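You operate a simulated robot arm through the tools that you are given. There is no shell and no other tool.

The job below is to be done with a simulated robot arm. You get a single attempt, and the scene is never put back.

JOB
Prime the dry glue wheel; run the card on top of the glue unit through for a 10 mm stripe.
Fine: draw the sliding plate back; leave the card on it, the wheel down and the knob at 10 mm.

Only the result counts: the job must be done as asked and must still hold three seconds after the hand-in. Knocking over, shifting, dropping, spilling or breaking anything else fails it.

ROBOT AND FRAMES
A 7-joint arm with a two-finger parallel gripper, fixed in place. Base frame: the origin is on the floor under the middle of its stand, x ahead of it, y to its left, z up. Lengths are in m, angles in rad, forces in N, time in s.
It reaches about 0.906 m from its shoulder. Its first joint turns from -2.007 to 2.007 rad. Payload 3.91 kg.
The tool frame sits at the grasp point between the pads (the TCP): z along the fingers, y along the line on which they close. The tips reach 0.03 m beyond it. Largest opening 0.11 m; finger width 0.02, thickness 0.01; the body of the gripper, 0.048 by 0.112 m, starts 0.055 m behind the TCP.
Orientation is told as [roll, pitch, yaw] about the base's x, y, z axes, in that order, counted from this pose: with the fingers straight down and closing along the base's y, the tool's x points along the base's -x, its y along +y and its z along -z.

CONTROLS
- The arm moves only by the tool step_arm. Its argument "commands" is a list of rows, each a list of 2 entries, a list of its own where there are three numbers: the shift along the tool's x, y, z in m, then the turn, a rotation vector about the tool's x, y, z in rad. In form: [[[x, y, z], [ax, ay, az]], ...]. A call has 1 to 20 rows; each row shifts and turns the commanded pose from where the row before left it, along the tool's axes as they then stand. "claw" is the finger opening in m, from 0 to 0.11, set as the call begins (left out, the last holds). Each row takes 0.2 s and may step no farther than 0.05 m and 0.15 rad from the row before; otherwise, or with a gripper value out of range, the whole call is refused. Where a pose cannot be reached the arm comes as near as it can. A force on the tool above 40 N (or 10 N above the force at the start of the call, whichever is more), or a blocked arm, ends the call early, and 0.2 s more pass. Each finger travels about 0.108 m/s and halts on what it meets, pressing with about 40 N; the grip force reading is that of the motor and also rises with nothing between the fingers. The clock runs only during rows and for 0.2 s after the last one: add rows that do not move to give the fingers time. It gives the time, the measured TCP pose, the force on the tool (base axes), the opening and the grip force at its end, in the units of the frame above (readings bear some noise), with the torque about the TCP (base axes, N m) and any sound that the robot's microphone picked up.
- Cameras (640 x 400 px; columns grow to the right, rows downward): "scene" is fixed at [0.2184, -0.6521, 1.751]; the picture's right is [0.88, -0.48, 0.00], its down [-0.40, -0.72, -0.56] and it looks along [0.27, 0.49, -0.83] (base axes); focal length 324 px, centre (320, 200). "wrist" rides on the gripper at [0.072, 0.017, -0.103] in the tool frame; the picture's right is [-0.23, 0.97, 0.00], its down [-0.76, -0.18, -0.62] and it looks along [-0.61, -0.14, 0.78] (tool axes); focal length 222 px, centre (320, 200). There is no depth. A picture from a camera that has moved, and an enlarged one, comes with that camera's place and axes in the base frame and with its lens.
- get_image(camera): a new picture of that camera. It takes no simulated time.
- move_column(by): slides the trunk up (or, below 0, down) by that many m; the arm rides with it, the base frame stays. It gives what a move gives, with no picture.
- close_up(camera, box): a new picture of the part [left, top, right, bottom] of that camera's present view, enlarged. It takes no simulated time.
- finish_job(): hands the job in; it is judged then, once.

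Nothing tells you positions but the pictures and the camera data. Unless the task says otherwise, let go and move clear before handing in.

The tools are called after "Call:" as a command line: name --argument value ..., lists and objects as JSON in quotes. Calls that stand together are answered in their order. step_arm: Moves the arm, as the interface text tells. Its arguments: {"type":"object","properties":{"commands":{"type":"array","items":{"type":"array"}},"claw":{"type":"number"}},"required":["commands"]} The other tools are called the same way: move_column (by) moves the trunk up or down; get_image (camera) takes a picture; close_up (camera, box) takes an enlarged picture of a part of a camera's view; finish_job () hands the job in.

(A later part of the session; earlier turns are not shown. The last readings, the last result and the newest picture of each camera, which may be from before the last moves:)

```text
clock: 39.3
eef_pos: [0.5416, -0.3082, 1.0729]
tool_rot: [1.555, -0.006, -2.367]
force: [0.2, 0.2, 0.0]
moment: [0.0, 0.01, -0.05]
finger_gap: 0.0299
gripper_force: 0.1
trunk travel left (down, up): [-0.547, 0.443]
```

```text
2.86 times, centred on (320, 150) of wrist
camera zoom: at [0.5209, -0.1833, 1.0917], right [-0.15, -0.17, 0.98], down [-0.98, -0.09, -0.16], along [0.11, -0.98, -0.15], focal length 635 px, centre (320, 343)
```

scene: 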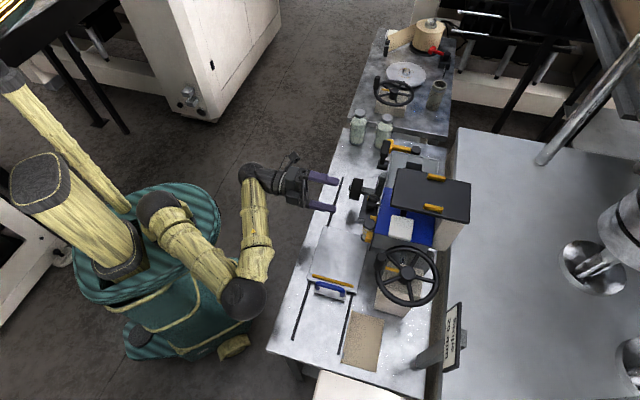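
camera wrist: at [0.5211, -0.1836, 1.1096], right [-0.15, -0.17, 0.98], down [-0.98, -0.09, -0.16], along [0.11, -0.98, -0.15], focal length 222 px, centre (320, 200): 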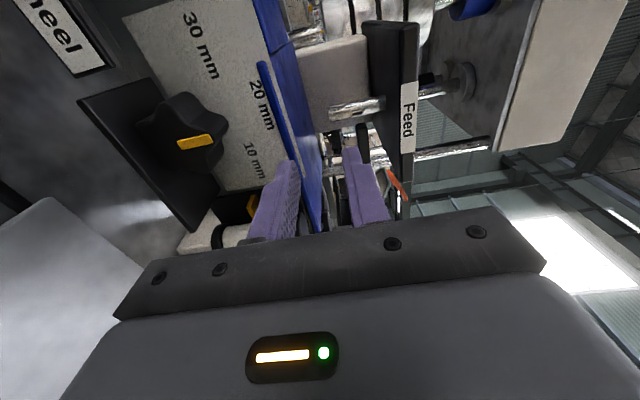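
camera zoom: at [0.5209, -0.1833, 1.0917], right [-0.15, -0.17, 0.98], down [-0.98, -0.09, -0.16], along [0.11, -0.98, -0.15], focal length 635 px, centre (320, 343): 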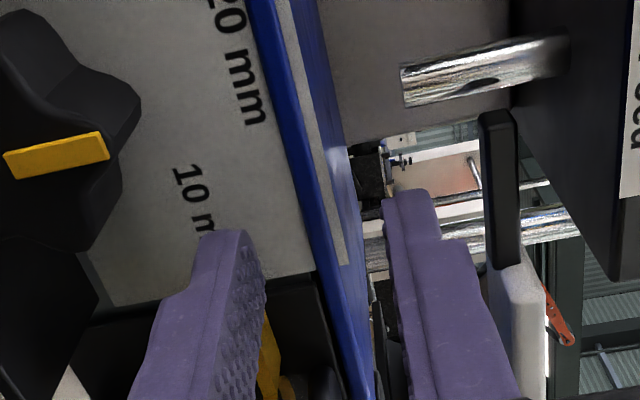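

The fingers now straddle the blue edge evenly. I'll advance about 14 mm and close gently on the overhang.

Call:
step_arm --commands '[[[0, 0, 0.005], [0, 0, 0]], [[0, 0, 0.005], [0, 0, 0]], [[0, 0, 0.004], [0, 0, 0]], [[0, 0, 0], [0, 0, 0]]]'

Call:
close_up --camera "wrist" --box '[260, 80, 380, 220]'

```text
clock: 40.3
eef_pos: [0.5475, -0.3166, 1.0754]
tool_rot: [1.553, -0.007, -2.365]
force: [-25.0, 17.3, -6.2]
moment: [0.38, 0.61, 0.08]
finger_gap: 0.0333
gripper_force: 2.8
trunk travel left (down, up): [-0.547, 0.443]
```

```text
2.86 times, centred on (320, 150) of wrist
camera zoom: at [0.5271, -0.1913, 1.0935], right [-0.15, -0.17, 0.98], down [-0.98, -0.09, -0.16], along [0.11, -0.98, -0.15], focal length 635 px, centre (320, 343)
```

zoom: 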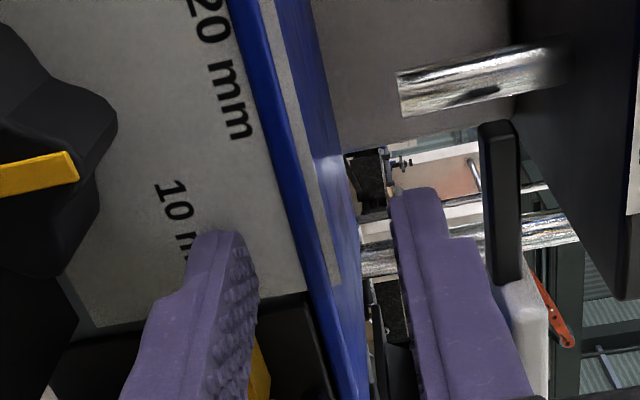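

The lower finger's tip has touched the unit's front face (about 30 N), so I've reached the limit. I'll back off 3 mm and close to see whether the slab gets gripped.

Call:
step_arm --commands '[[[0, 0, -0.004], [0, 0, 0]], [[0, 0, 0], [0, 0, 0]]]' --claw 0.03

Call:
close_up --camera "wrist" --box '[260, 80, 380, 220]'

```text
clock: 40.9
eef_pos: [0.5458, -0.3165, 1.0749]
tool_rot: [1.553, -0.008, -2.367]
force: [-4.4, 0.0, -1.5]
moment: [0.03, 0.13, -0.05]
finger_gap: 0.0307
gripper_force: 0.9
trunk travel left (down, up): [-0.547, 0.443]
```

```text
2.86 times, centred on (320, 150) of wrist
camera zoom: at [0.5274, -0.1911, 1.0924], right [-0.15, -0.17, 0.98], down [-0.98, -0.08, -0.16], along [0.11, -0.98, -0.15], focal length 635 px, centre (320, 343)
```

zoom: 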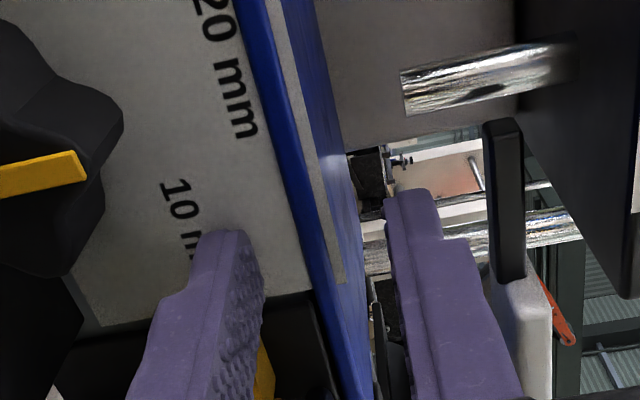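

I'll close now and read the gap: about 6 mm means the slab is between the pads.

Call:
step_arm --commands '[[[0, 0, 0], [0, 0, 0]], [[0, 0, 0], [0, 0, 0]], [[0, 0, 0], [0, 0, 0]]]' --claw 0.0

Call:
close_up --camera "wrist" --box '[260, 80, 380, 220]'

```text
clock: 41.7
eef_pos: [0.5477, -0.3155, 1.0729]
tool_rot: [1.55, -0.007, -2.366]
force: [-6.0, 5.9, -13.3]
moment: [0.83, -0.45, -0.05]
finger_gap: 0.0058
gripper_force: 44.9
trunk travel left (down, up): [-0.547, 0.443]
```

```text
2.86 times, centred on (320, 150) of wrist
camera zoom: at [0.5277, -0.1905, 1.0911], right [-0.14, -0.17, 0.98], down [-0.98, -0.09, -0.16], along [0.11, -0.98, -0.15], focal length 635 px, centre (320, 343)
```

zoom: 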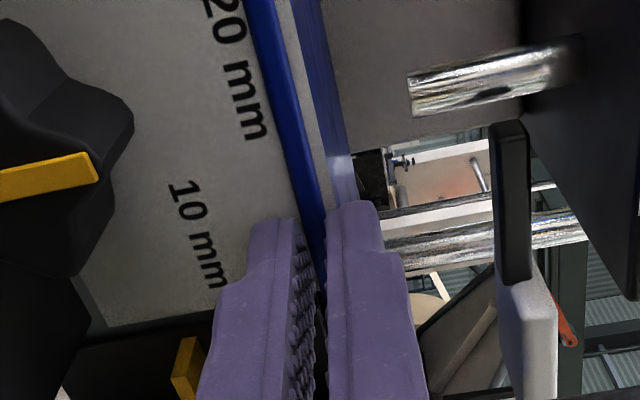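

The gap stopped at 5.8 mm, so I'm gripping the slab, but the tool was pulled down with about 13 N, as if the slab doesn't lift. I'll test with a small 4 mm pull toward me and watch the force.

Call:
step_arm --commands '[[[0, 0, -0.002], [0, 0, 0]], [[0, 0, -0.002], [0, 0, 0]], [[0, 0, 0], [0, 0, 0]]]' --claw 0.0

Call:
close_up --camera "wrist" --box '[260, 80, 380, 220]'

Call:
close_up --camera "scene" --box '[340, 165, 450, 255]'

```text
clock: 42.5
eef_pos: [0.5471, -0.3151, 1.072]
tool_rot: [1.552, -0.007, -2.369]
force: [25.8, -18.5, 2.7]
moment: [0.45, -0.65, 0.67]
finger_gap: 0.0059
gripper_force: 45.3
trunk travel left (down, up): [-0.547, 0.443]
```

```text
2.86 times, centred on (320, 150) of wrist
camera zoom: at [0.5279, -0.1904, 1.0909], right [-0.15, -0.17, 0.97], down [-0.98, -0.08, -0.16], along [0.11, -0.98, -0.15], focal length 635 px, centre (320, 343)
```

zoom: 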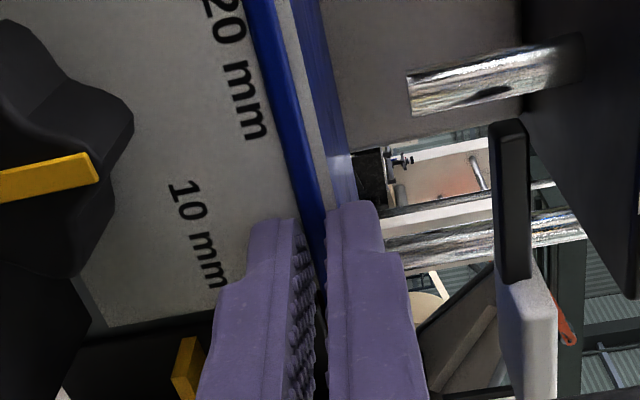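

```text
4.44 times, centred on (395, 210) of scene
camera zoom: at [0.2184, -0.6521, 1.751], right [0.88, -0.48, 0.0], down [-0.4, -0.72, -0.56], along [0.27, 0.49, -0.83], focal length 1438 px, centre (-13, 156)
```

zoom: 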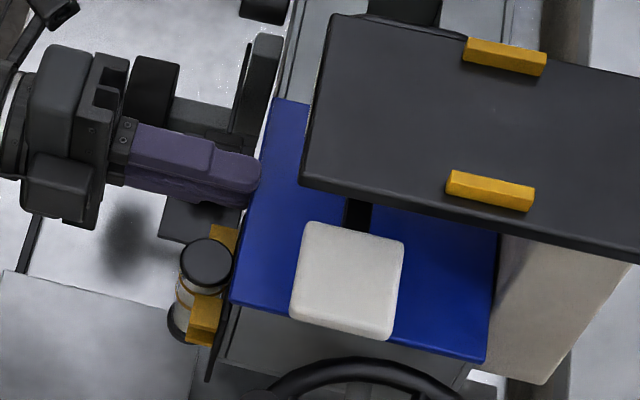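

About 31 N and no movement: the blue slab is a fixed cover, not the card. I'll relax, let go and back straight out, then inspect the other candidates closely.

Call:
step_arm --commands '[[[0, 0, 0.003], [0, 0, 0]], [[0, 0, 0], [0, 0, 0]]]' --claw 0.0

Call:
step_arm --commands '[[[0, 0, 0], [0, 0, 0]], [[0, 0, 0], [0, 0, 0]], [[0, 0, -0.01], [0, 0, 0]], [[0, 0, -0.03], [0, 0, 0]], [[0, 0, -0.04], [0, 0, 0]], [[0, 0, -0.04], [0, 0, 0]]]' --claw 0.03

Call:
get_image --camera "wrist"

Call:
close_up --camera "scene" --box '[340, 165, 450, 255]'

```text
clock: 43.1
eef_pos: [0.5467, -0.3151, 1.073]
tool_rot: [1.551, -0.008, -2.366]
force: [9.8, -4.4, -4.1]
moment: [0.63, -0.5, -0.92]
finger_gap: 0.0056
gripper_force: 45.4
trunk travel left (down, up): [-0.547, 0.443]
```

```text
clock: 44.5
eef_pos: [0.4644, -0.2352, 1.0772]
tool_rot: [1.556, -0.007, -2.362]
force: [-0.1, -0.5, 0.6]
moment: [-0.03, 0.01, -0.01]
finger_gap: 0.0299
gripper_force: 0.1
out of reach, approached as far as the arm can: row 6
trunk travel left (down, up): [-0.547, 0.443]
```

```text
taken
camera wrist: at [0.4437, -0.1088, 1.0942], right [-0.15, -0.17, 0.98], down [-0.98, -0.09, -0.16], along [0.12, -0.98, -0.15], focal length 222 px, centre (320, 200)
```

wrist: 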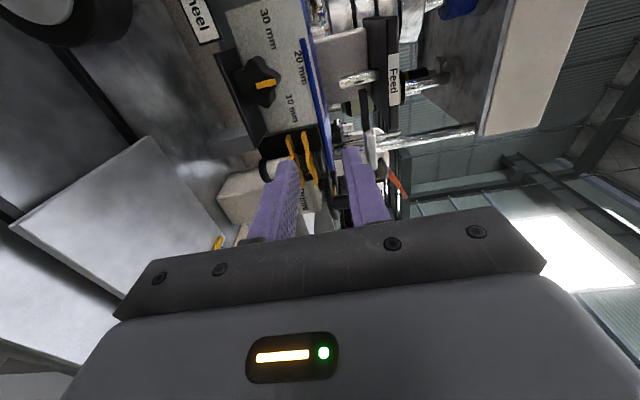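

```text
4.44 times, centred on (395, 210) of scene
camera zoom: at [0.2184, -0.6521, 1.751], right [0.88, -0.48, 0.0], down [-0.4, -0.72, -0.56], along [0.27, 0.49, -0.83], focal length 1438 px, centre (-13, 156)
```

zoom: 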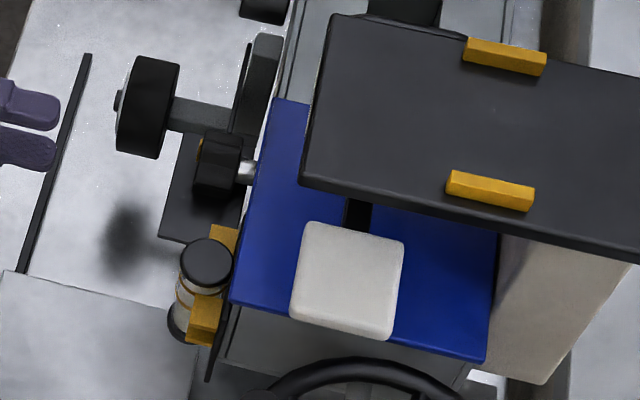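

Nothing moved on the unit. I'll raise, turn the fingers back down and go and look closely at the brown sheet on the bench.

Call:
move_column --by 0.22

Call:
step_arm --commands '[[[0, 0, 0], [0, 0, -0.15]], [[0, 0, 0], [0, 0, -0.15]], [[0, 0, 0], [0, 0, -0.15]], [[0, 0, 0], [0, 0, -0.15]], [[0, 0, 0], [0, 0, -0.15]], [[0, 0, 0], [0, 0, -0.15]], [[0, 0, 0], [0, 0, -0.15]], [[0, 0, 0], [0, 0, -0.15]], [[0, 0, 0], [0, 0, -0.15]], [[0, 0, 0], [0, 0, -0.15]], [[0, 0, 0], [0, 0, -0.07]], [[0, 0, 0], [0, 0, 0]]]' --claw 0.11

Call:
step_arm --commands '[[[0, 0, 0], [0, 0.15, 0]], [[0, 0, 0], [0, 0.15, 0]], [[0, 0, 0], [0, 0.15, 0]], [[0, 0, 0], [0, 0.15, 0]], [[0, 0, 0], [0, 0.15, 0]], [[0, 0, 0], [0, 0.15, 0]], [[0, 0, 0], [0, 0.15, 0]], [[0, 0, 0], [0, 0.15, 0]], [[0, 0, 0], [0, 0.15, 0]], [[0, 0, 0], [0, 0.15, 0]], [[0, 0, 0], [0, 0.07, 0]], [[0, 0, 0], [0, 0, 0]]]'

```text
clock: 46.8
eef_pos: [0.4645, -0.233, 1.2967]
tool_rot: [1.555, -0.007, -2.364]
force: [0.5, 0.2, 0.5]
moment: [0.03, 0.0, -0.05]
finger_gap: 0.0301
gripper_force: 0.1
trunk travel left (down, up): [-0.767, 0.223]
```

```text
clock: 49.4
eef_pos: [0.4648, -0.2332, 1.296]
tool_rot: [-0.433, -1.556, -0.358]
force: [-0.2, 0.1, -0.3]
moment: [-0.02, 0.0, 0.01]
finger_gap: 0.1101
gripper_force: 0.0
trunk travel left (down, up): [-0.767, 0.223]
```

```text
clock: 52.0
eef_pos: [0.4654, -0.2338, 1.2975]
tool_rot: [-0.006, 0.015, -0.791]
force: [-0.3, -0.1, 0.9]
moment: [0.01, 0.0, -0.02]
finger_gap: 0.1097
gripper_force: 0.0
trunk travel left (down, up): [-0.767, 0.223]
```

Call:
step_arm --commands '[[[-0.025, -0.042, 0], [0, 0, 0]], [[-0.025, -0.042, 0], [0, 0, 0]], [[-0.025, -0.042, 0], [0, 0, 0]], [[-0.025, -0.042, 0], [0, 0, 0]], [[-0.025, -0.042, 0], [0, 0, 0]], [[-0.025, -0.042, 0], [0, 0, 0]], [[0, -0.02, 0.04], [0, 0, 0]], [[0, 0, 0.04], [0, 0, 0]], [[0, 0, 0], [0, 0, 0]]]'

Call:
get_image --camera "wrist"

Call:
close_up --camera "wrist" --box '[220, 30, 420, 200]'

```text
clock: 54.0
eef_pos: [0.3753, -0.5302, 1.2163]
tool_rot: [-0.005, 0.015, -0.793]
force: [0.0, 0.2, -0.2]
moment: [-0.04, 0.02, 0.0]
finger_gap: 0.1101
gripper_force: 0.2
trunk travel left (down, up): [-0.767, 0.223]
```

```text
taken
camera wrist: at [0.3382, -0.4671, 1.3202], right [0.85, 0.52, -0.01], down [0.42, -0.67, 0.61], along [0.31, -0.53, -0.79], focal length 222 px, centre (320, 200)
```

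wrist: 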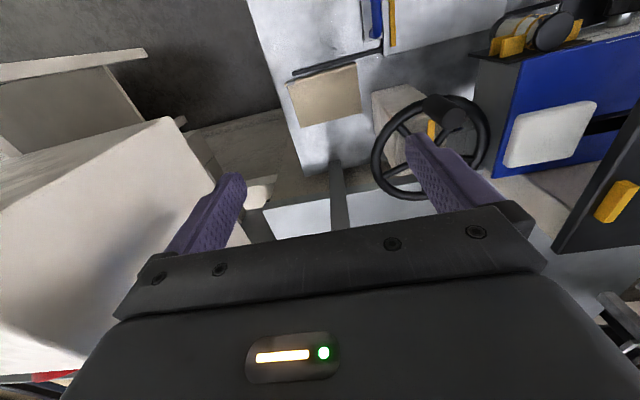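

```text
2.35 times, centred on (320, 115) of wrist
camera zoom: at [0.3382, -0.4671, 1.3202], right [0.85, 0.52, -0.01], down [0.42, -0.67, 0.61], along [0.31, -0.53, -0.79], focal length 523 px, centre (320, 400)
```

zoom: 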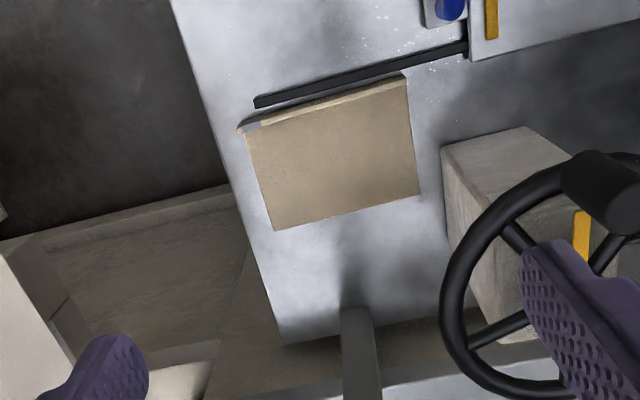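

Call:
close_up --camera "wrist" --box '[280, 55, 370, 135]'

Call:
close_up --camera "wrist" --box '[470, 70, 640, 210]'

Call:
close_up --camera "wrist" --box '[360, 70, 500, 200]'

Call:
close_up --camera "wrist" --box '[480, 0, 600, 70]'

```text
5.00 times, centred on (325, 95) of wrist
camera zoom: at [0.3382, -0.4671, 1.3202], right [0.85, 0.52, -0.01], down [0.42, -0.67, 0.61], along [0.31, -0.53, -0.79], focal length 1111 px, centre (295, 725)
```

zoom: 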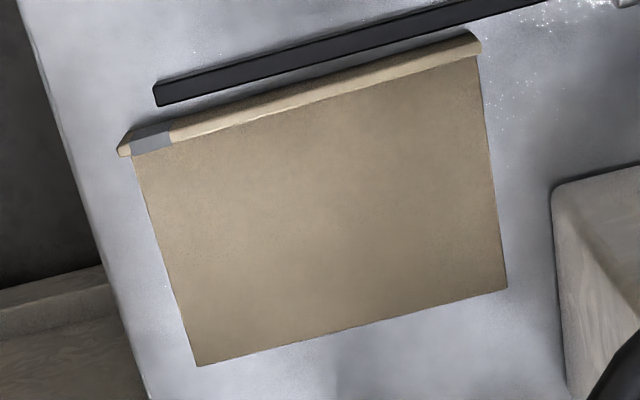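

```text
2.86 times, centred on (555, 140) of wrist
camera zoom: at [0.3382, -0.4671, 1.3202], right [0.85, 0.52, -0.01], down [0.42, -0.67, 0.61], along [0.31, -0.53, -0.79], focal length 635 px, centre (-351, 371)
```

zoom: 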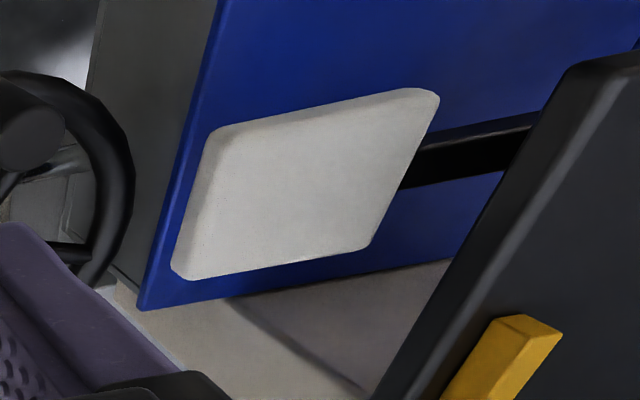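

```text
3.08 times, centred on (430, 135) of wrist
camera zoom: at [0.3382, -0.4671, 1.3202], right [0.85, 0.52, -0.01], down [0.42, -0.67, 0.61], along [0.31, -0.53, -0.79], focal length 684 px, centre (-18, 400)
```

zoom: 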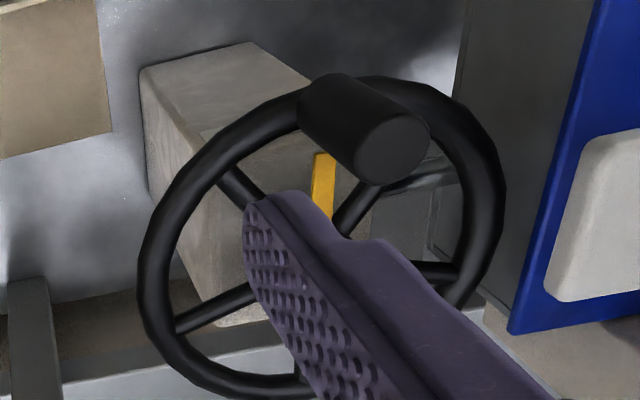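

```text
5.33 times, centred on (540, 35) of wrist
camera zoom: at [0.3382, -0.4671, 1.3202], right [0.85, 0.52, -0.01], down [0.42, -0.67, 0.61], along [0.31, -0.53, -0.79], focal length 1185 px, centre (-853, 1080)
```

zoom: 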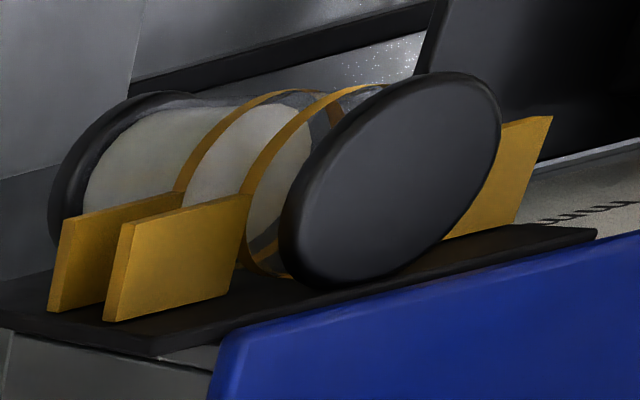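

The brown sheet turns out to be a real card: it has a raised lip along its robot-facing edge with a grey mark at one end, made to be pinched. It's the only card in the scene, lying on the glue unit's table top. I'll take a low, close view of its lip and the surroundings.

Call:
step_arm --commands '[[[0.04, -0.01, 0], [0, 0, 0]], [[0.04, -0.01, 0], [0, 0, 0]], [[0.04, -0.01, 0], [0, -0.15, 0]], [[0, 0, 0], [0, -0.15, 0]], [[0, 0, 0], [0, -0.15, 0]], [[0, 0, 0], [0, -0.15, 0]], [[0, 0, 0], [0, 0, 0]]]'

Call:
move_column --by -0.19

Call:
get_image --camera "wrist"

Call:
close_up --camera "wrist" --box '[230, 20, 420, 160]'

Call:
get_image --camera "scene"

```text
clock: 55.6
eef_pos: [0.2697, -0.4661, 1.2174]
tool_rot: [-0.009, -0.586, -0.786]
force: [-0.6, 0.7, -0.4]
moment: [0.03, -0.01, -0.01]
finger_gap: 0.1101
gripper_force: 0.1
trunk travel left (down, up): [-0.767, 0.223]
```

```text
clock: 57.7
eef_pos: [0.2703, -0.4662, 1.0275]
tool_rot: [-0.006, -0.586, -0.788]
force: [-0.8, -0.6, -0.3]
moment: [-0.01, 0.02, 0.01]
finger_gap: 0.11
gripper_force: 0.0
trunk travel left (down, up): [-0.577, 0.413]
```

```text
taken
camera wrist: at [0.2, -0.37, 1.0738], right [0.83, 0.55, 0.12], down [0.08, -0.33, 0.94], along [0.56, -0.77, -0.32], focal length 222 px, centre (320, 200)
```

wrist: 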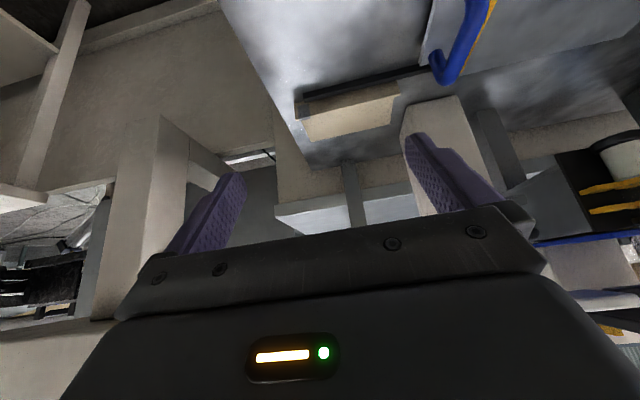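

```text
2.86 times, centred on (325, 90) of wrist
camera zoom: at [0.2, -0.37, 1.0738], right [0.83, 0.55, 0.12], down [0.08, -0.33, 0.94], along [0.56, -0.77, -0.32], focal length 635 px, centre (306, 514)
```

zoom: 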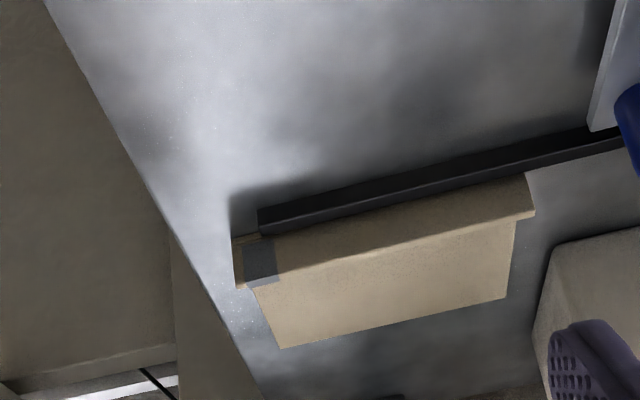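

```text
taken
```

scene: 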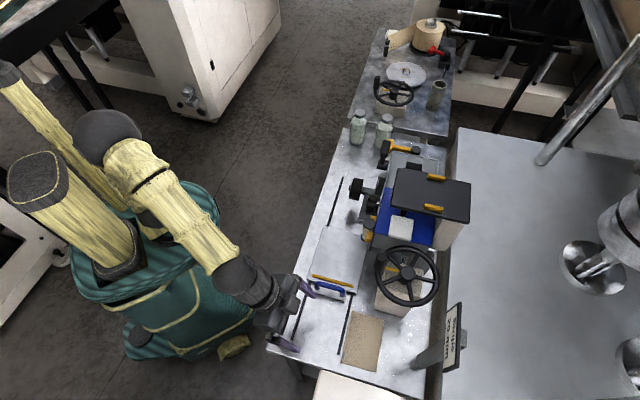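

Call:
close_up --camera "wrist" --box '[290, 75, 360, 145]'

Call:
close_up --camera "wrist" --box '[350, 60, 430, 140]'

Call:
close_up --camera "scene" --box '[335, 300, 365, 375]'

```text
5.71 times, centred on (325, 110) of wrist
camera zoom: at [0.2, -0.37, 1.0738], right [0.83, 0.55, 0.12], down [0.08, -0.33, 0.94], along [0.56, -0.77, -0.32], focal length 1269 px, centre (291, 714)
```

zoom: 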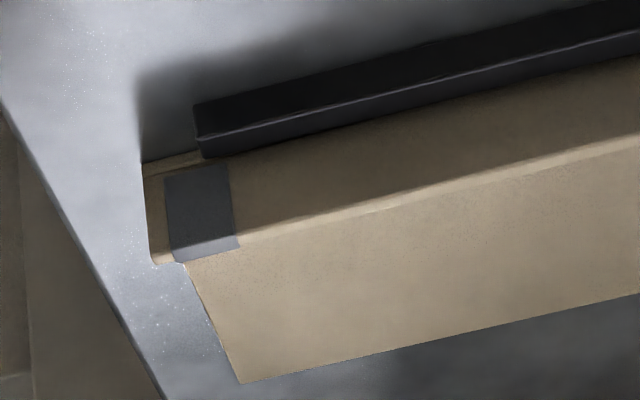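

```text
5.00 times, centred on (390, 100) of wrist
camera zoom: at [0.2, -0.37, 1.0738], right [0.83, 0.55, 0.12], down [0.08, -0.33, 0.94], along [0.56, -0.77, -0.32], focal length 1111 px, centre (-30, 700)
```

zoom: 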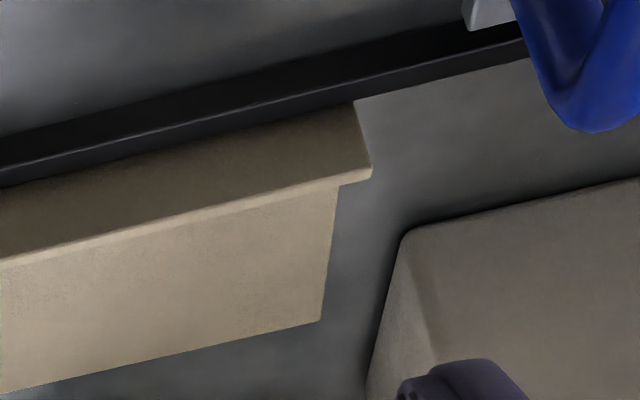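

```text
5.33 times, centred on (350, 338) of scene
camera zoom: at [0.2184, -0.6521, 1.751], right [0.88, -0.48, 0.0], down [-0.4, -0.72, -0.56], along [0.27, 0.49, -0.83], focal length 1725 px, centre (160, -533)
```

zoom: 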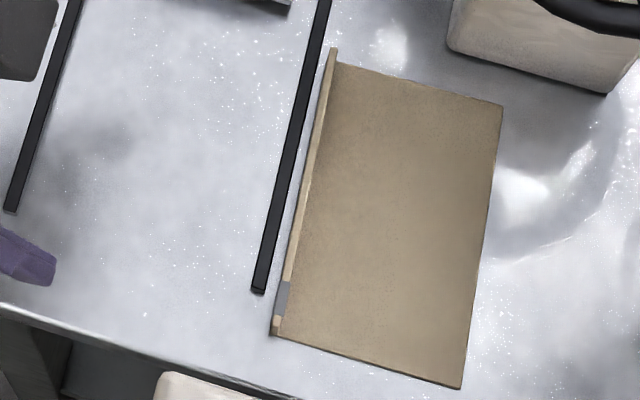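

The card is clear now: a 0.13 × 0.09 m sheet with a 27 mm upright flap along its robot side, standing at v ≈ 0.633 with the flap centre at u ≈ -0.10. Bench height is about 0.8625, and a 9 mm rail stands just in front of the flap. I'll rise, point the fingers down and turn them so they close across the flap.

Call:
move_column --by 0.15

Call:
step_arm --commands '[[[0, 0, 0], [0, 0.15, 0]], [[0, 0, 0], [0, 0.15, 0]], [[0, 0, 0], [0, 0.15, 0]], [[0, 0, 0], [0, 0.136, 0]], [[0, 0, 0], [0, 0, -0.15]], [[0, 0, 0], [0, 0, -0.15]], [[0, 0, 0], [0, 0, -0.15]], [[0, 0, 0], [0, 0, -0.15]], [[0, 0, 0], [0, 0, -0.15]], [[0, 0, 0], [0, 0, -0.15]], [[0, 0, 0], [0, 0, -0.15]], [[0, 0, 0], [0, 0, -0.15]], [[0, 0, 0], [0, 0, -0.15]], [[0, 0, 0], [0, 0, -0.15]], [[0, 0, 0], [0, 0, -0.071]], [[0, 0, 0], [0, 0, 0]]]'

Call:
get_image --camera "wrist"

Call:
get_image --camera "scene"

```text
clock: 59.5
eef_pos: [0.2692, -0.4654, 1.1772]
tool_rot: [-0.007, -0.585, -0.788]
force: [0.3, 0.7, 0.0]
moment: [0.01, 0.02, 0.02]
finger_gap: 0.1101
gripper_force: 0.1
trunk travel left (down, up): [-0.727, 0.263]
```

```text
clock: 62.9
eef_pos: [0.2706, -0.4651, 1.1773]
tool_rot: [-0.001, 0.006, 0.78]
force: [-0.7, -0.1, 0.3]
moment: [0.01, 0.01, 0.04]
finger_gap: 0.11
gripper_force: 0.1
trunk travel left (down, up): [-0.727, 0.263]
```

```text
taken
camera wrist: at [0.2078, -0.5043, 1.2816], right [-0.52, 0.85, 0.0], down [0.67, 0.41, 0.62], along [0.53, 0.32, -0.79], focal length 222 px, centre (320, 200)
```

wrist: 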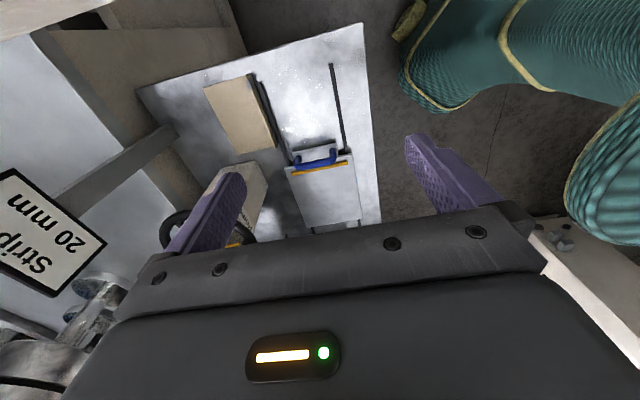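

```text
taken
```

scene: 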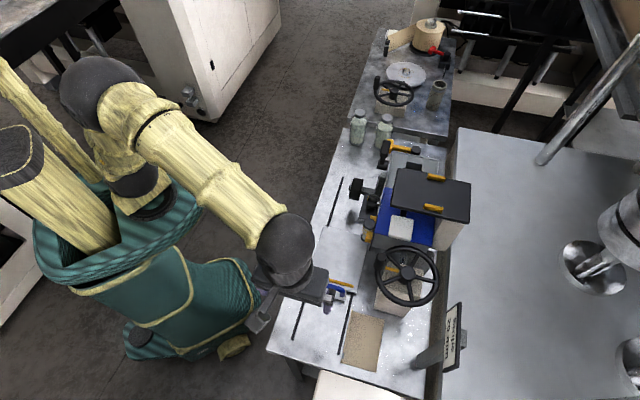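

The fingers now close across the flap. I'll move above the flap centre and descend to a checking height.

Call:
step_arm --commands '[[[-0.011, -0.0375, 0], [0, 0, 0]], [[-0.011, -0.0375, 0], [0, 0, 0]], [[-0.011, -0.0375, 0], [0, 0, 0]], [[0, 0, 0.04], [0, 0, 0]], [[0, 0, 0.04], [0, 0, 0]], [[0, 0, 0.04], [0, 0, 0]], [[0, 0, 0.04], [0, 0, 0]], [[0, 0, 0], [0, 0, 0]]]' --claw 0.06

Call:
get_image --camera "wrist"

Call:
close_up --camera "wrist" --box '[220, 60, 420, 220]'

Call:
get_image --camera "scene"

```text
clock: 64.7
eef_pos: [0.3711, -0.5247, 1.0185]
tool_rot: [0.001, 0.006, 0.778]
force: [0.1, -0.2, 0.1]
moment: [0.03, 0.0, 0.02]
finger_gap: 0.06
gripper_force: 0.0
trunk travel left (down, up): [-0.727, 0.263]
```

```text
taken
camera wrist: at [0.3095, -0.5625, 1.122], right [-0.52, 0.85, 0.0], down [0.67, 0.41, 0.62], along [0.53, 0.32, -0.79], focal length 222 px, centre (320, 200)
```

wrist: 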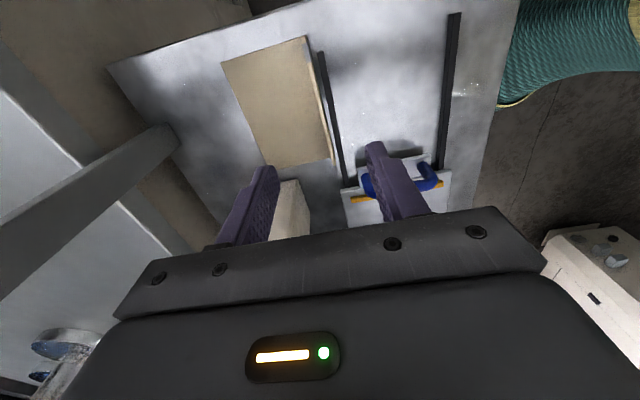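

```text
2.50 times, centred on (320, 140) of wrist
camera zoom: at [0.3095, -0.5625, 1.122], right [-0.52, 0.85, 0.0], down [0.67, 0.41, 0.62], along [0.53, 0.32, -0.79], focal length 555 px, centre (320, 350)
```

zoom: 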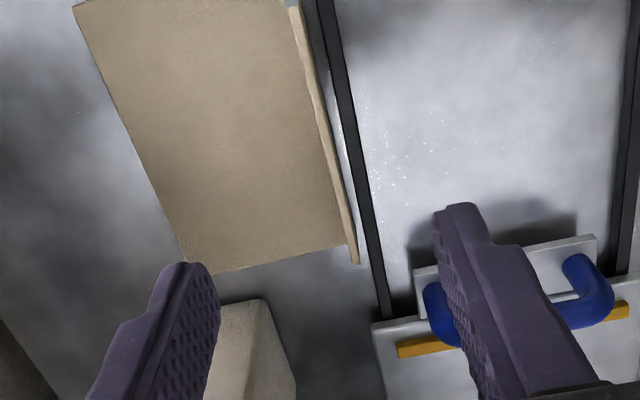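

```text
taken
```

scene: 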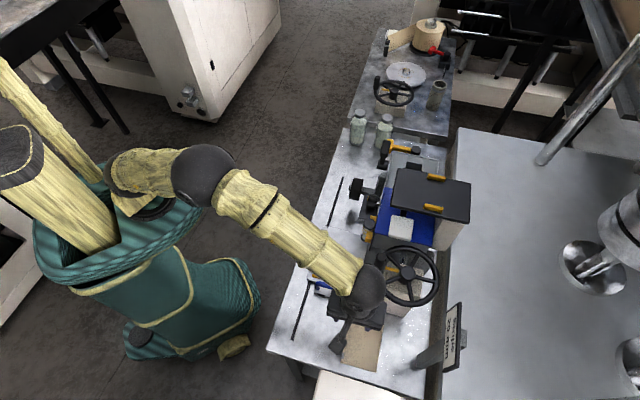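

The alignment is good: the flap is about 4 mm toward the robot from the tool centre. I'll correct that and descend until the tips are just above rail height (TCP z ≈ 0.905), with the fingers open 40 mm.

Call:
step_arm --commands '[[[0, 0.004, 0.03], [0, 0, 0]], [[0, 0, 0.03], [0, 0, 0]], [[0, 0, 0.03], [0, 0, 0]], [[0, 0, 0], [0, 0, 0]]]' --claw 0.04

Call:
close_up --camera "wrist" --box '[220, 60, 420, 220]'

```text
clock: 65.7
eef_pos: [0.3676, -0.5204, 0.9264]
tool_rot: [-0.001, 0.008, 0.778]
force: [0.5, -0.4, 0.0]
moment: [0.01, 0.01, 0.01]
finger_gap: 0.0402
gripper_force: 0.0
trunk travel left (down, up): [-0.727, 0.263]
```

```text
2.50 times, centred on (320, 140) of wrist
camera zoom: at [0.3054, -0.559, 1.0296], right [-0.52, 0.85, 0.0], down [0.67, 0.41, 0.62], along [0.53, 0.32, -0.79], focal length 555 px, centre (320, 350)
```

zoom: 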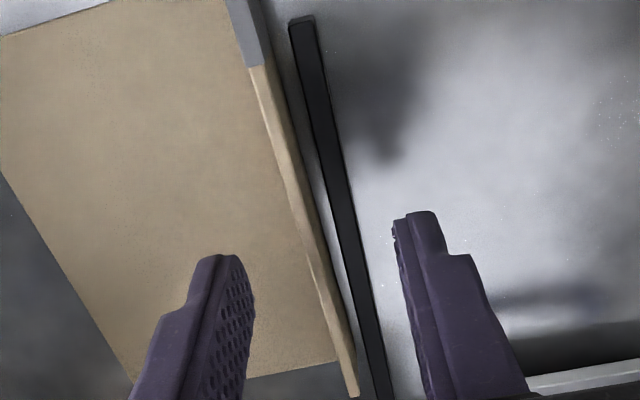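

The fingers straddle the flap evenly. I'll go down the last 21 mm and close.

Call:
step_arm --commands '[[[0, 0, 0.011], [0, 0, 0]], [[0, 0, 0.01], [0, 0, 0]], [[0, 0, 0], [0, 0, 0]]]' --claw 0.04

Call:
step_arm --commands '[[[0, 0, 0], [0, 0, 0]], [[0, 0, 0], [0, 0, 0]], [[0, 0, 0], [0, 0, 0]]]' --claw 0.0

Call:
close_up --camera "wrist" --box '[220, 60, 420, 220]'

```text
clock: 66.5
eef_pos: [0.3684, -0.5208, 0.9044]
tool_rot: [0.001, 0.007, 0.777]
force: [-0.3, -0.5, -0.4]
moment: [0.01, -0.03, -0.01]
finger_gap: 0.0403
gripper_force: 0.0
trunk travel left (down, up): [-0.727, 0.263]
```

```text
clock: 67.2
eef_pos: [0.37, -0.5209, 0.905]
tool_rot: [0.0, 0.007, 0.777]
force: [0.2, -0.1, 0.2]
moment: [-0.03, 0.0, -0.04]
finger_gap: 0.0024
gripper_force: 40.2
trunk travel left (down, up): [-0.727, 0.263]
```

```text
2.50 times, centred on (320, 140) of wrist
camera zoom: at [0.3065, -0.559, 1.0092], right [-0.52, 0.85, 0.0], down [0.67, 0.41, 0.62], along [0.53, 0.32, -0.79], focal length 555 px, centre (320, 350)
```

zoom: 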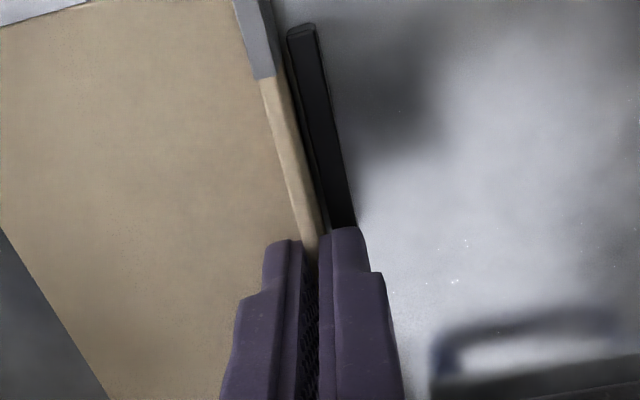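

I'm gripping a 2.4 mm flap. I'll lift it gently and check that the card comes along.

Call:
step_arm --commands '[[[0, 0, -0.01], [0, 0, 0]], [[0, 0, -0.02], [0, 0, 0]], [[0, 0, -0.03], [0, 0, 0]], [[0, 0, 0], [0, 0, 0]]]' --claw 0.0

Call:
get_image --camera "wrist"

Call:
get_image --camera "scene"

Call:
close_up --camera "scene" --box '[300, 270, 420, 380]'

```text
clock: 68.2
eef_pos: [0.369, -0.5205, 0.966]
tool_rot: [-0.001, 0.006, 0.778]
force: [0.3, -0.3, -0.7]
moment: [-0.01, 0.05, 0.0]
finger_gap: 0.0024
gripper_force: 39.7
trunk travel left (down, up): [-0.727, 0.263]
```

```text
taken
camera wrist: at [0.3065, -0.5589, 1.07], right [-0.52, 0.85, 0.0], down [0.67, 0.41, 0.62], along [0.53, 0.32, -0.79], focal length 222 px, centre (320, 200)
```

wrist: 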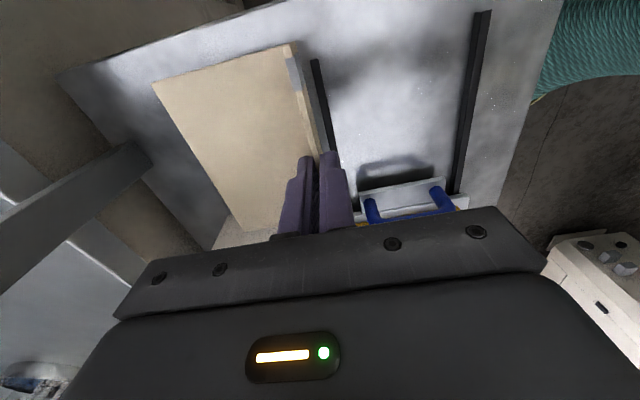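

```text
taken
```

scene: 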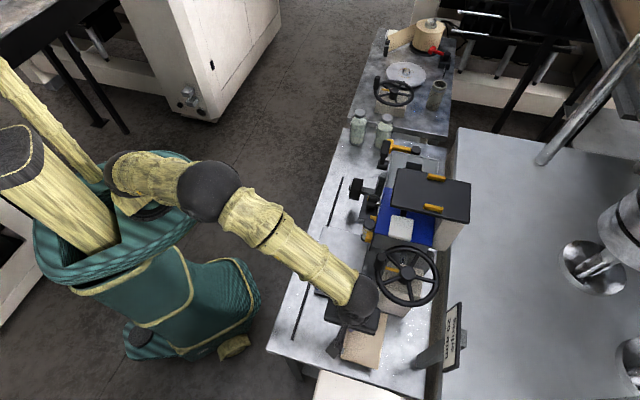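

```text
3.64 times, centred on (360, 325) of scene
camera zoom: at [0.2184, -0.6521, 1.751], right [0.88, -0.48, 0.0], down [-0.4, -0.72, -0.56], along [0.27, 0.49, -0.83], focal length 1176 px, centre (174, -254)
```

zoom: 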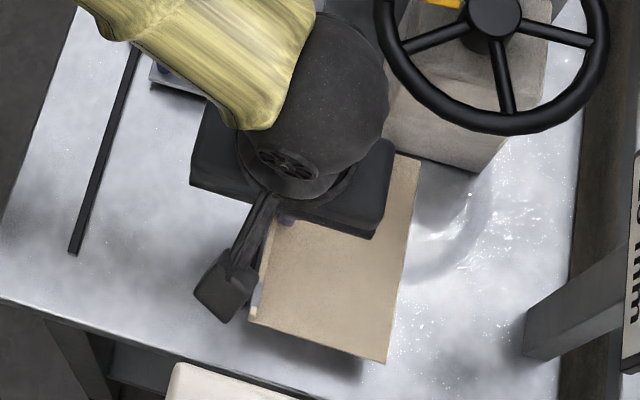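

The card is in hand: the card's underside sits about 42 mm below the TCP, and the sheet points away from the robot. The plate's top is near z ≈ 0.877, its fence is at u ≈ 0.02, and the wheel's track is v ≈ 0.545-0.585. I'll lift, draw it toward the robot and then slide it over the plate.

Call:
step_arm --commands '[[[0, 0, -0.04], [0, 0, 0]], [[0, 0.0385, 0], [0, 0, 0]], [[0, 0.0385, 0], [0, 0, 0]], [[0, 0.0385, 0], [0, 0, 0]], [[-0.04, 0, 0], [0, 0, 0]], [[-0.04, 0, 0], [0, 0, 0]], [[-0.04, 0, 0], [0, 0, 0]], [[-0.04, 0, 0], [0, 0, 0]], [[-0.041, 0, 0], [0, 0, 0]], [[0, 0, 0], [0, 0, 0]]]' --claw 0.0

Call:
get_image --camera "wrist"

Call:
get_image --camera "scene"

Call:
close_up --camera "wrist" --box '[200, 20, 440, 220]'

```text
clock: 70.5
eef_pos: [0.4313, -0.2998, 1.0083]
tool_rot: [-0.001, 0.006, 0.777]
force: [0.2, 0.1, -0.2]
moment: [0.02, 0.02, -0.01]
finger_gap: 0.0026
gripper_force: 40.8
trunk travel left (down, up): [-0.727, 0.263]
```

```text
taken
camera wrist: at [0.3697, -0.3377, 1.1107], right [-0.52, 0.85, 0.0], down [0.67, 0.41, 0.62], along [0.53, 0.32, -0.79], focal length 222 px, centre (320, 200)
```

wrist: 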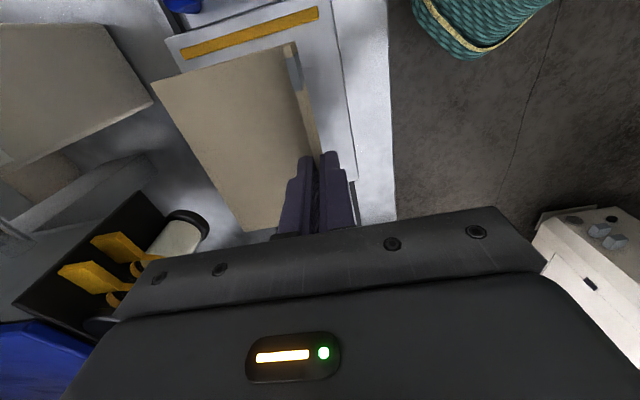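

```text
taken
```

scene: 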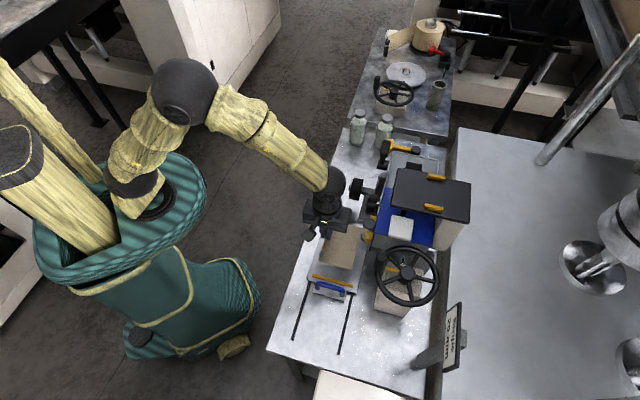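

```text
2.00 times, centred on (320, 120) of wrist
camera zoom: at [0.3697, -0.3377, 1.1107], right [-0.52, 0.85, 0.0], down [0.67, 0.41, 0.62], along [0.53, 0.32, -0.79], focal length 444 px, centre (320, 360)
```

zoom: 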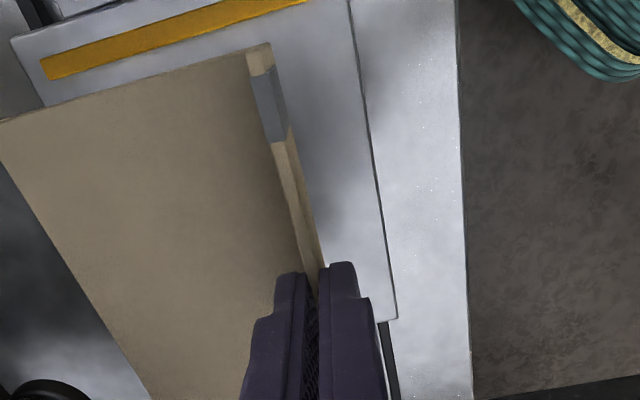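

The card edge is parallel to the fence and about 8 mm from it. I'll shift 5 mm toward the fence and lower to just above the plate.

Call:
step_arm --commands '[[[0.005, 0, 0.03], [0, 0, 0]], [[0, 0, 0.03], [0, 0, 0]], [[0, 0, 0.02], [0, 0, 0]], [[0, 0, 0.005], [0, 0, 0]], [[0, 0, 0], [0, 0, 0]]]' --claw 0.0

Call:
close_up --camera "wrist" --box '[200, 20, 440, 220]'

Call:
close_up --camera "scene" --box '[290, 200, 390, 310]'

```text
clock: 71.6
eef_pos: [0.4292, -0.3032, 0.9247]
tool_rot: [-0.011, 0.005, 0.777]
force: [-4.0, 4.2, 22.0]
moment: [0.05, 0.22, 0.03]
finger_gap: 0.0027
gripper_force: 40.5
trunk travel left (down, up): [-0.727, 0.263]
stopped in row 5: the force on the tool passed its limit at 42 N (the readings are from after the stop); the commanded pose is now the measured one
```

```text
2.00 times, centred on (320, 120) of wrist
camera zoom: at [0.3642, -0.3411, 1.0284], right [-0.52, 0.85, -0.01], down [0.66, 0.42, 0.62], along [0.53, 0.32, -0.78], focal length 444 px, centre (320, 360)
```

zoom: 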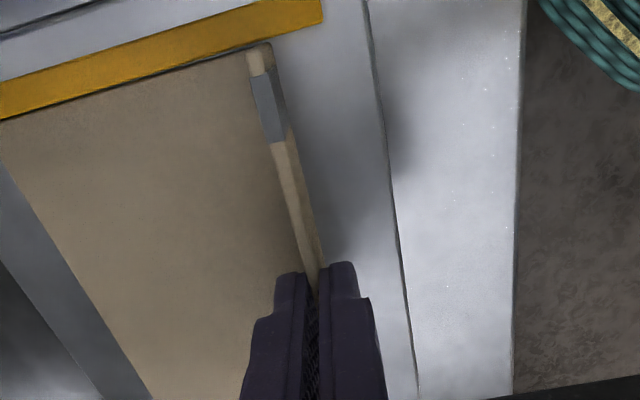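

```text
3.64 times, centred on (340, 255) of scene
camera zoom: at [0.2184, -0.6521, 1.751], right [0.88, -0.48, 0.0], down [-0.4, -0.72, -0.56], along [0.27, 0.49, -0.83], focal length 1176 px, centre (247, 0)
```

zoom: 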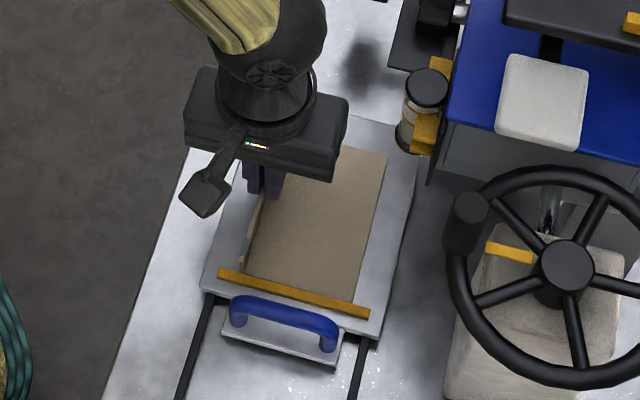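

The card is down on the plate against the fence and pressing with about 22 N. I'll relieve by 2 mm, open the fingers and rise clear.

Call:
step_arm --commands '[[[0, 0, -0.002], [0, 0, 0]], [[0, 0, 0], [0, 0, 0]]]' --claw 0.0

Call:
step_arm --commands '[[[0, 0, 0], [0, 0, 0]], [[0, 0, 0], [0, 0, 0]], [[0, 0, -0.01], [0, 0, 0]], [[0, 0, -0.03], [0, 0, 0]], [[0, 0, -0.04], [0, 0, 0]], [[0, 0, -0.04], [0, 0, 0]], [[0, 0, 0], [0, 0, 0]]]' --claw 0.03

Call:
get_image --camera "wrist"

Call:
close_up --camera "scene" --box '[290, 200, 390, 310]'

```text
clock: 72.2
eef_pos: [0.4274, -0.304, 0.9247]
tool_rot: [-0.008, 0.006, 0.778]
force: [-4.0, 1.9, 13.6]
moment: [0.09, 0.13, 0.02]
finger_gap: 0.0026
gripper_force: 40.1
trunk travel left (down, up): [-0.727, 0.263]
```

```text
clock: 73.8
eef_pos: [0.4317, -0.3028, 1.0434]
tool_rot: [-0.007, 0.006, 0.779]
force: [-0.1, -0.3, -0.7]
moment: [-0.03, 0.02, 0.06]
finger_gap: 0.03
gripper_force: 0.0
trunk travel left (down, up): [-0.727, 0.263]
```

```text
taken
camera wrist: at [0.3684, -0.3407, 1.1476], right [-0.52, 0.85, -0.01], down [0.67, 0.41, 0.62], along [0.53, 0.32, -0.78], focal length 222 px, centre (320, 200)
```

wrist: 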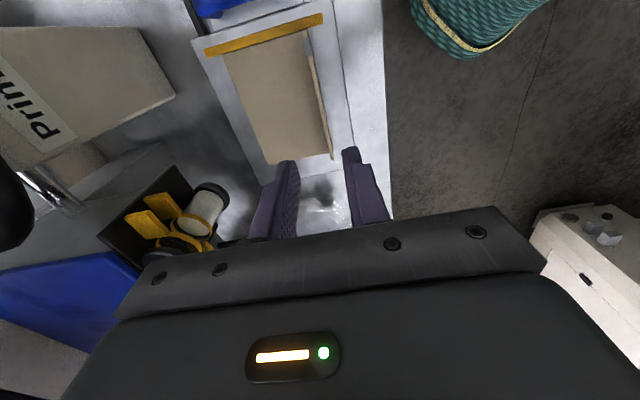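

```text
3.64 times, centred on (340, 255) of scene
camera zoom: at [0.2184, -0.6521, 1.751], right [0.88, -0.48, 0.0], down [-0.4, -0.72, -0.56], along [0.27, 0.49, -0.83], focal length 1176 px, centre (247, 0)
```

zoom: 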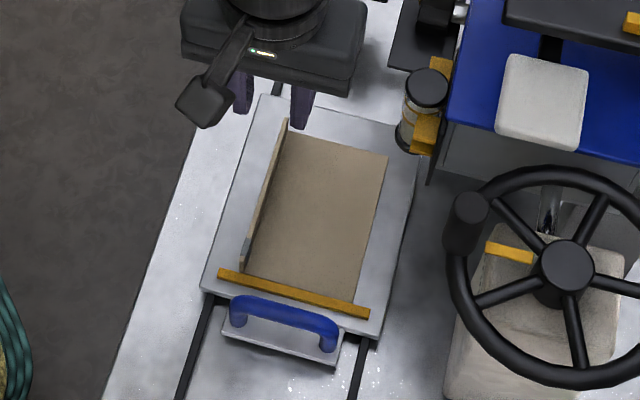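

The card lies flat on the plate beside the fence with its flap toward the robot, clear of the wheel track. Next is the stripe knob. Its axis is at about u ≈ 0.212, z ≈ 1.029, and the pointer must turn about 60° clockwise (as I see it) from 20 mm to 10 mm. I'll rise, yaw square to the unit and tilt the gripper horizontal.

Call:
move_column --by 0.16

Call:
step_arm --commands '[[[0, 0, 0], [0, 0, 0.15]], [[0, 0, 0], [0, 0, 0.15]], [[0, 0, 0], [0, 0, 0.15]], [[0, 0, 0], [0, 0, 0.15]], [[0, 0, 0], [0, 0, 0.15]], [[0, 0, 0], [0, 0, 0.15]], [[0, 0, 0], [0, 0, 0.15]], [[0, 0, 0], [0, 0, 0.15]], [[0, 0, 0], [0, 0, 0.15]], [[0, 0, 0], [0, 0, 0.15]], [[0, 0, 0], [0, 0, 0.073]], [[0.02, 0.04, 0], [0, 0, 0]], [[0.02, 0.04, 0], [0, 0, 0]], [[0.01, 0.036, 0], [0, 0, 0]], [[0, 0, 0], [0, 0, 0]]]' --claw 0.06

Call:
step_arm --commands '[[[0, 0, 0], [0, -0.15, 0]], [[0, 0, 0], [0, -0.15, 0]], [[0, 0, 0], [0, -0.15, 0]], [[0, 0, 0], [0, -0.15, 0]], [[0, 0, 0], [0, -0.15, 0]], [[0, 0, 0], [0, -0.15, 0]], [[0, 0, 0], [0, -0.15, 0]], [[0, 0, 0], [0, -0.15, 0]], [[0, 0, 0], [0, -0.15, 0]], [[0, 0, 0], [0, -0.15, 0]], [[0, 0, 0], [0, -0.07, 0]], [[0, 0, 0], [0, 0, 0]]]'

Call:
get_image --camera "scene"

Call:
get_image --camera "wrist"

```text
clock: 75.6
eef_pos: [0.4307, -0.304, 1.2037]
tool_rot: [-0.006, 0.007, 0.778]
force: [-0.5, 0.1, -1.4]
moment: [0.0, 0.02, 0.01]
finger_gap: 0.0301
gripper_force: 0.0
trunk travel left (down, up): [-0.887, 0.103]
```

```text
clock: 78.8
eef_pos: [0.4782, -0.1872, 1.2016]
tool_rot: [-0.005, -0.007, -0.794]
force: [-0.2, -0.1, 1.1]
moment: [-0.01, -0.01, 0.01]
finger_gap: 0.0601
gripper_force: 0.1
trunk travel left (down, up): [-0.887, 0.103]
```

```text
clock: 81.4
eef_pos: [0.4789, -0.1865, 1.2031]
tool_rot: [-2.414, -1.562, 1.62]
force: [-0.1, 0.0, -0.1]
moment: [0.0, 0.0, -0.03]
finger_gap: 0.0598
gripper_force: 0.1
trunk travel left (down, up): [-0.887, 0.103]
```

```text
taken
```

scene: 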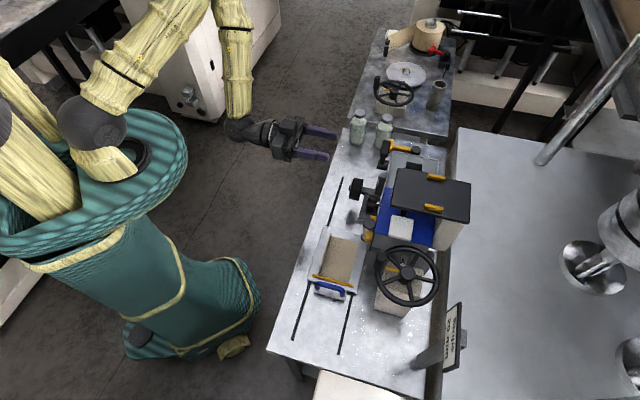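

```text
taken
camera wrist: at [0.4189, -0.1006, 1.1296], right [0.69, 0.69, 0.22], down [-0.56, 0.33, 0.76], along [0.45, -0.65, 0.61], focal length 222 px, centre (320, 200)
```

wrist: 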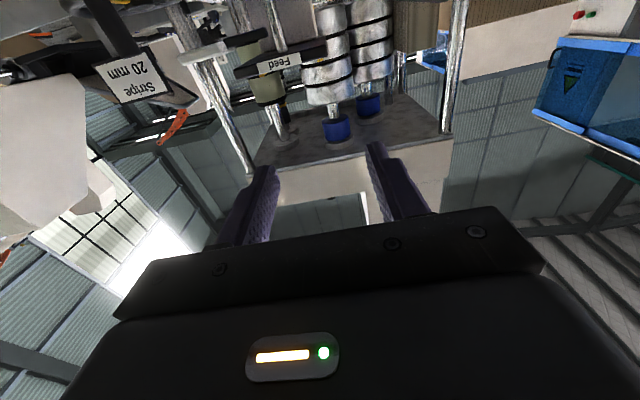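

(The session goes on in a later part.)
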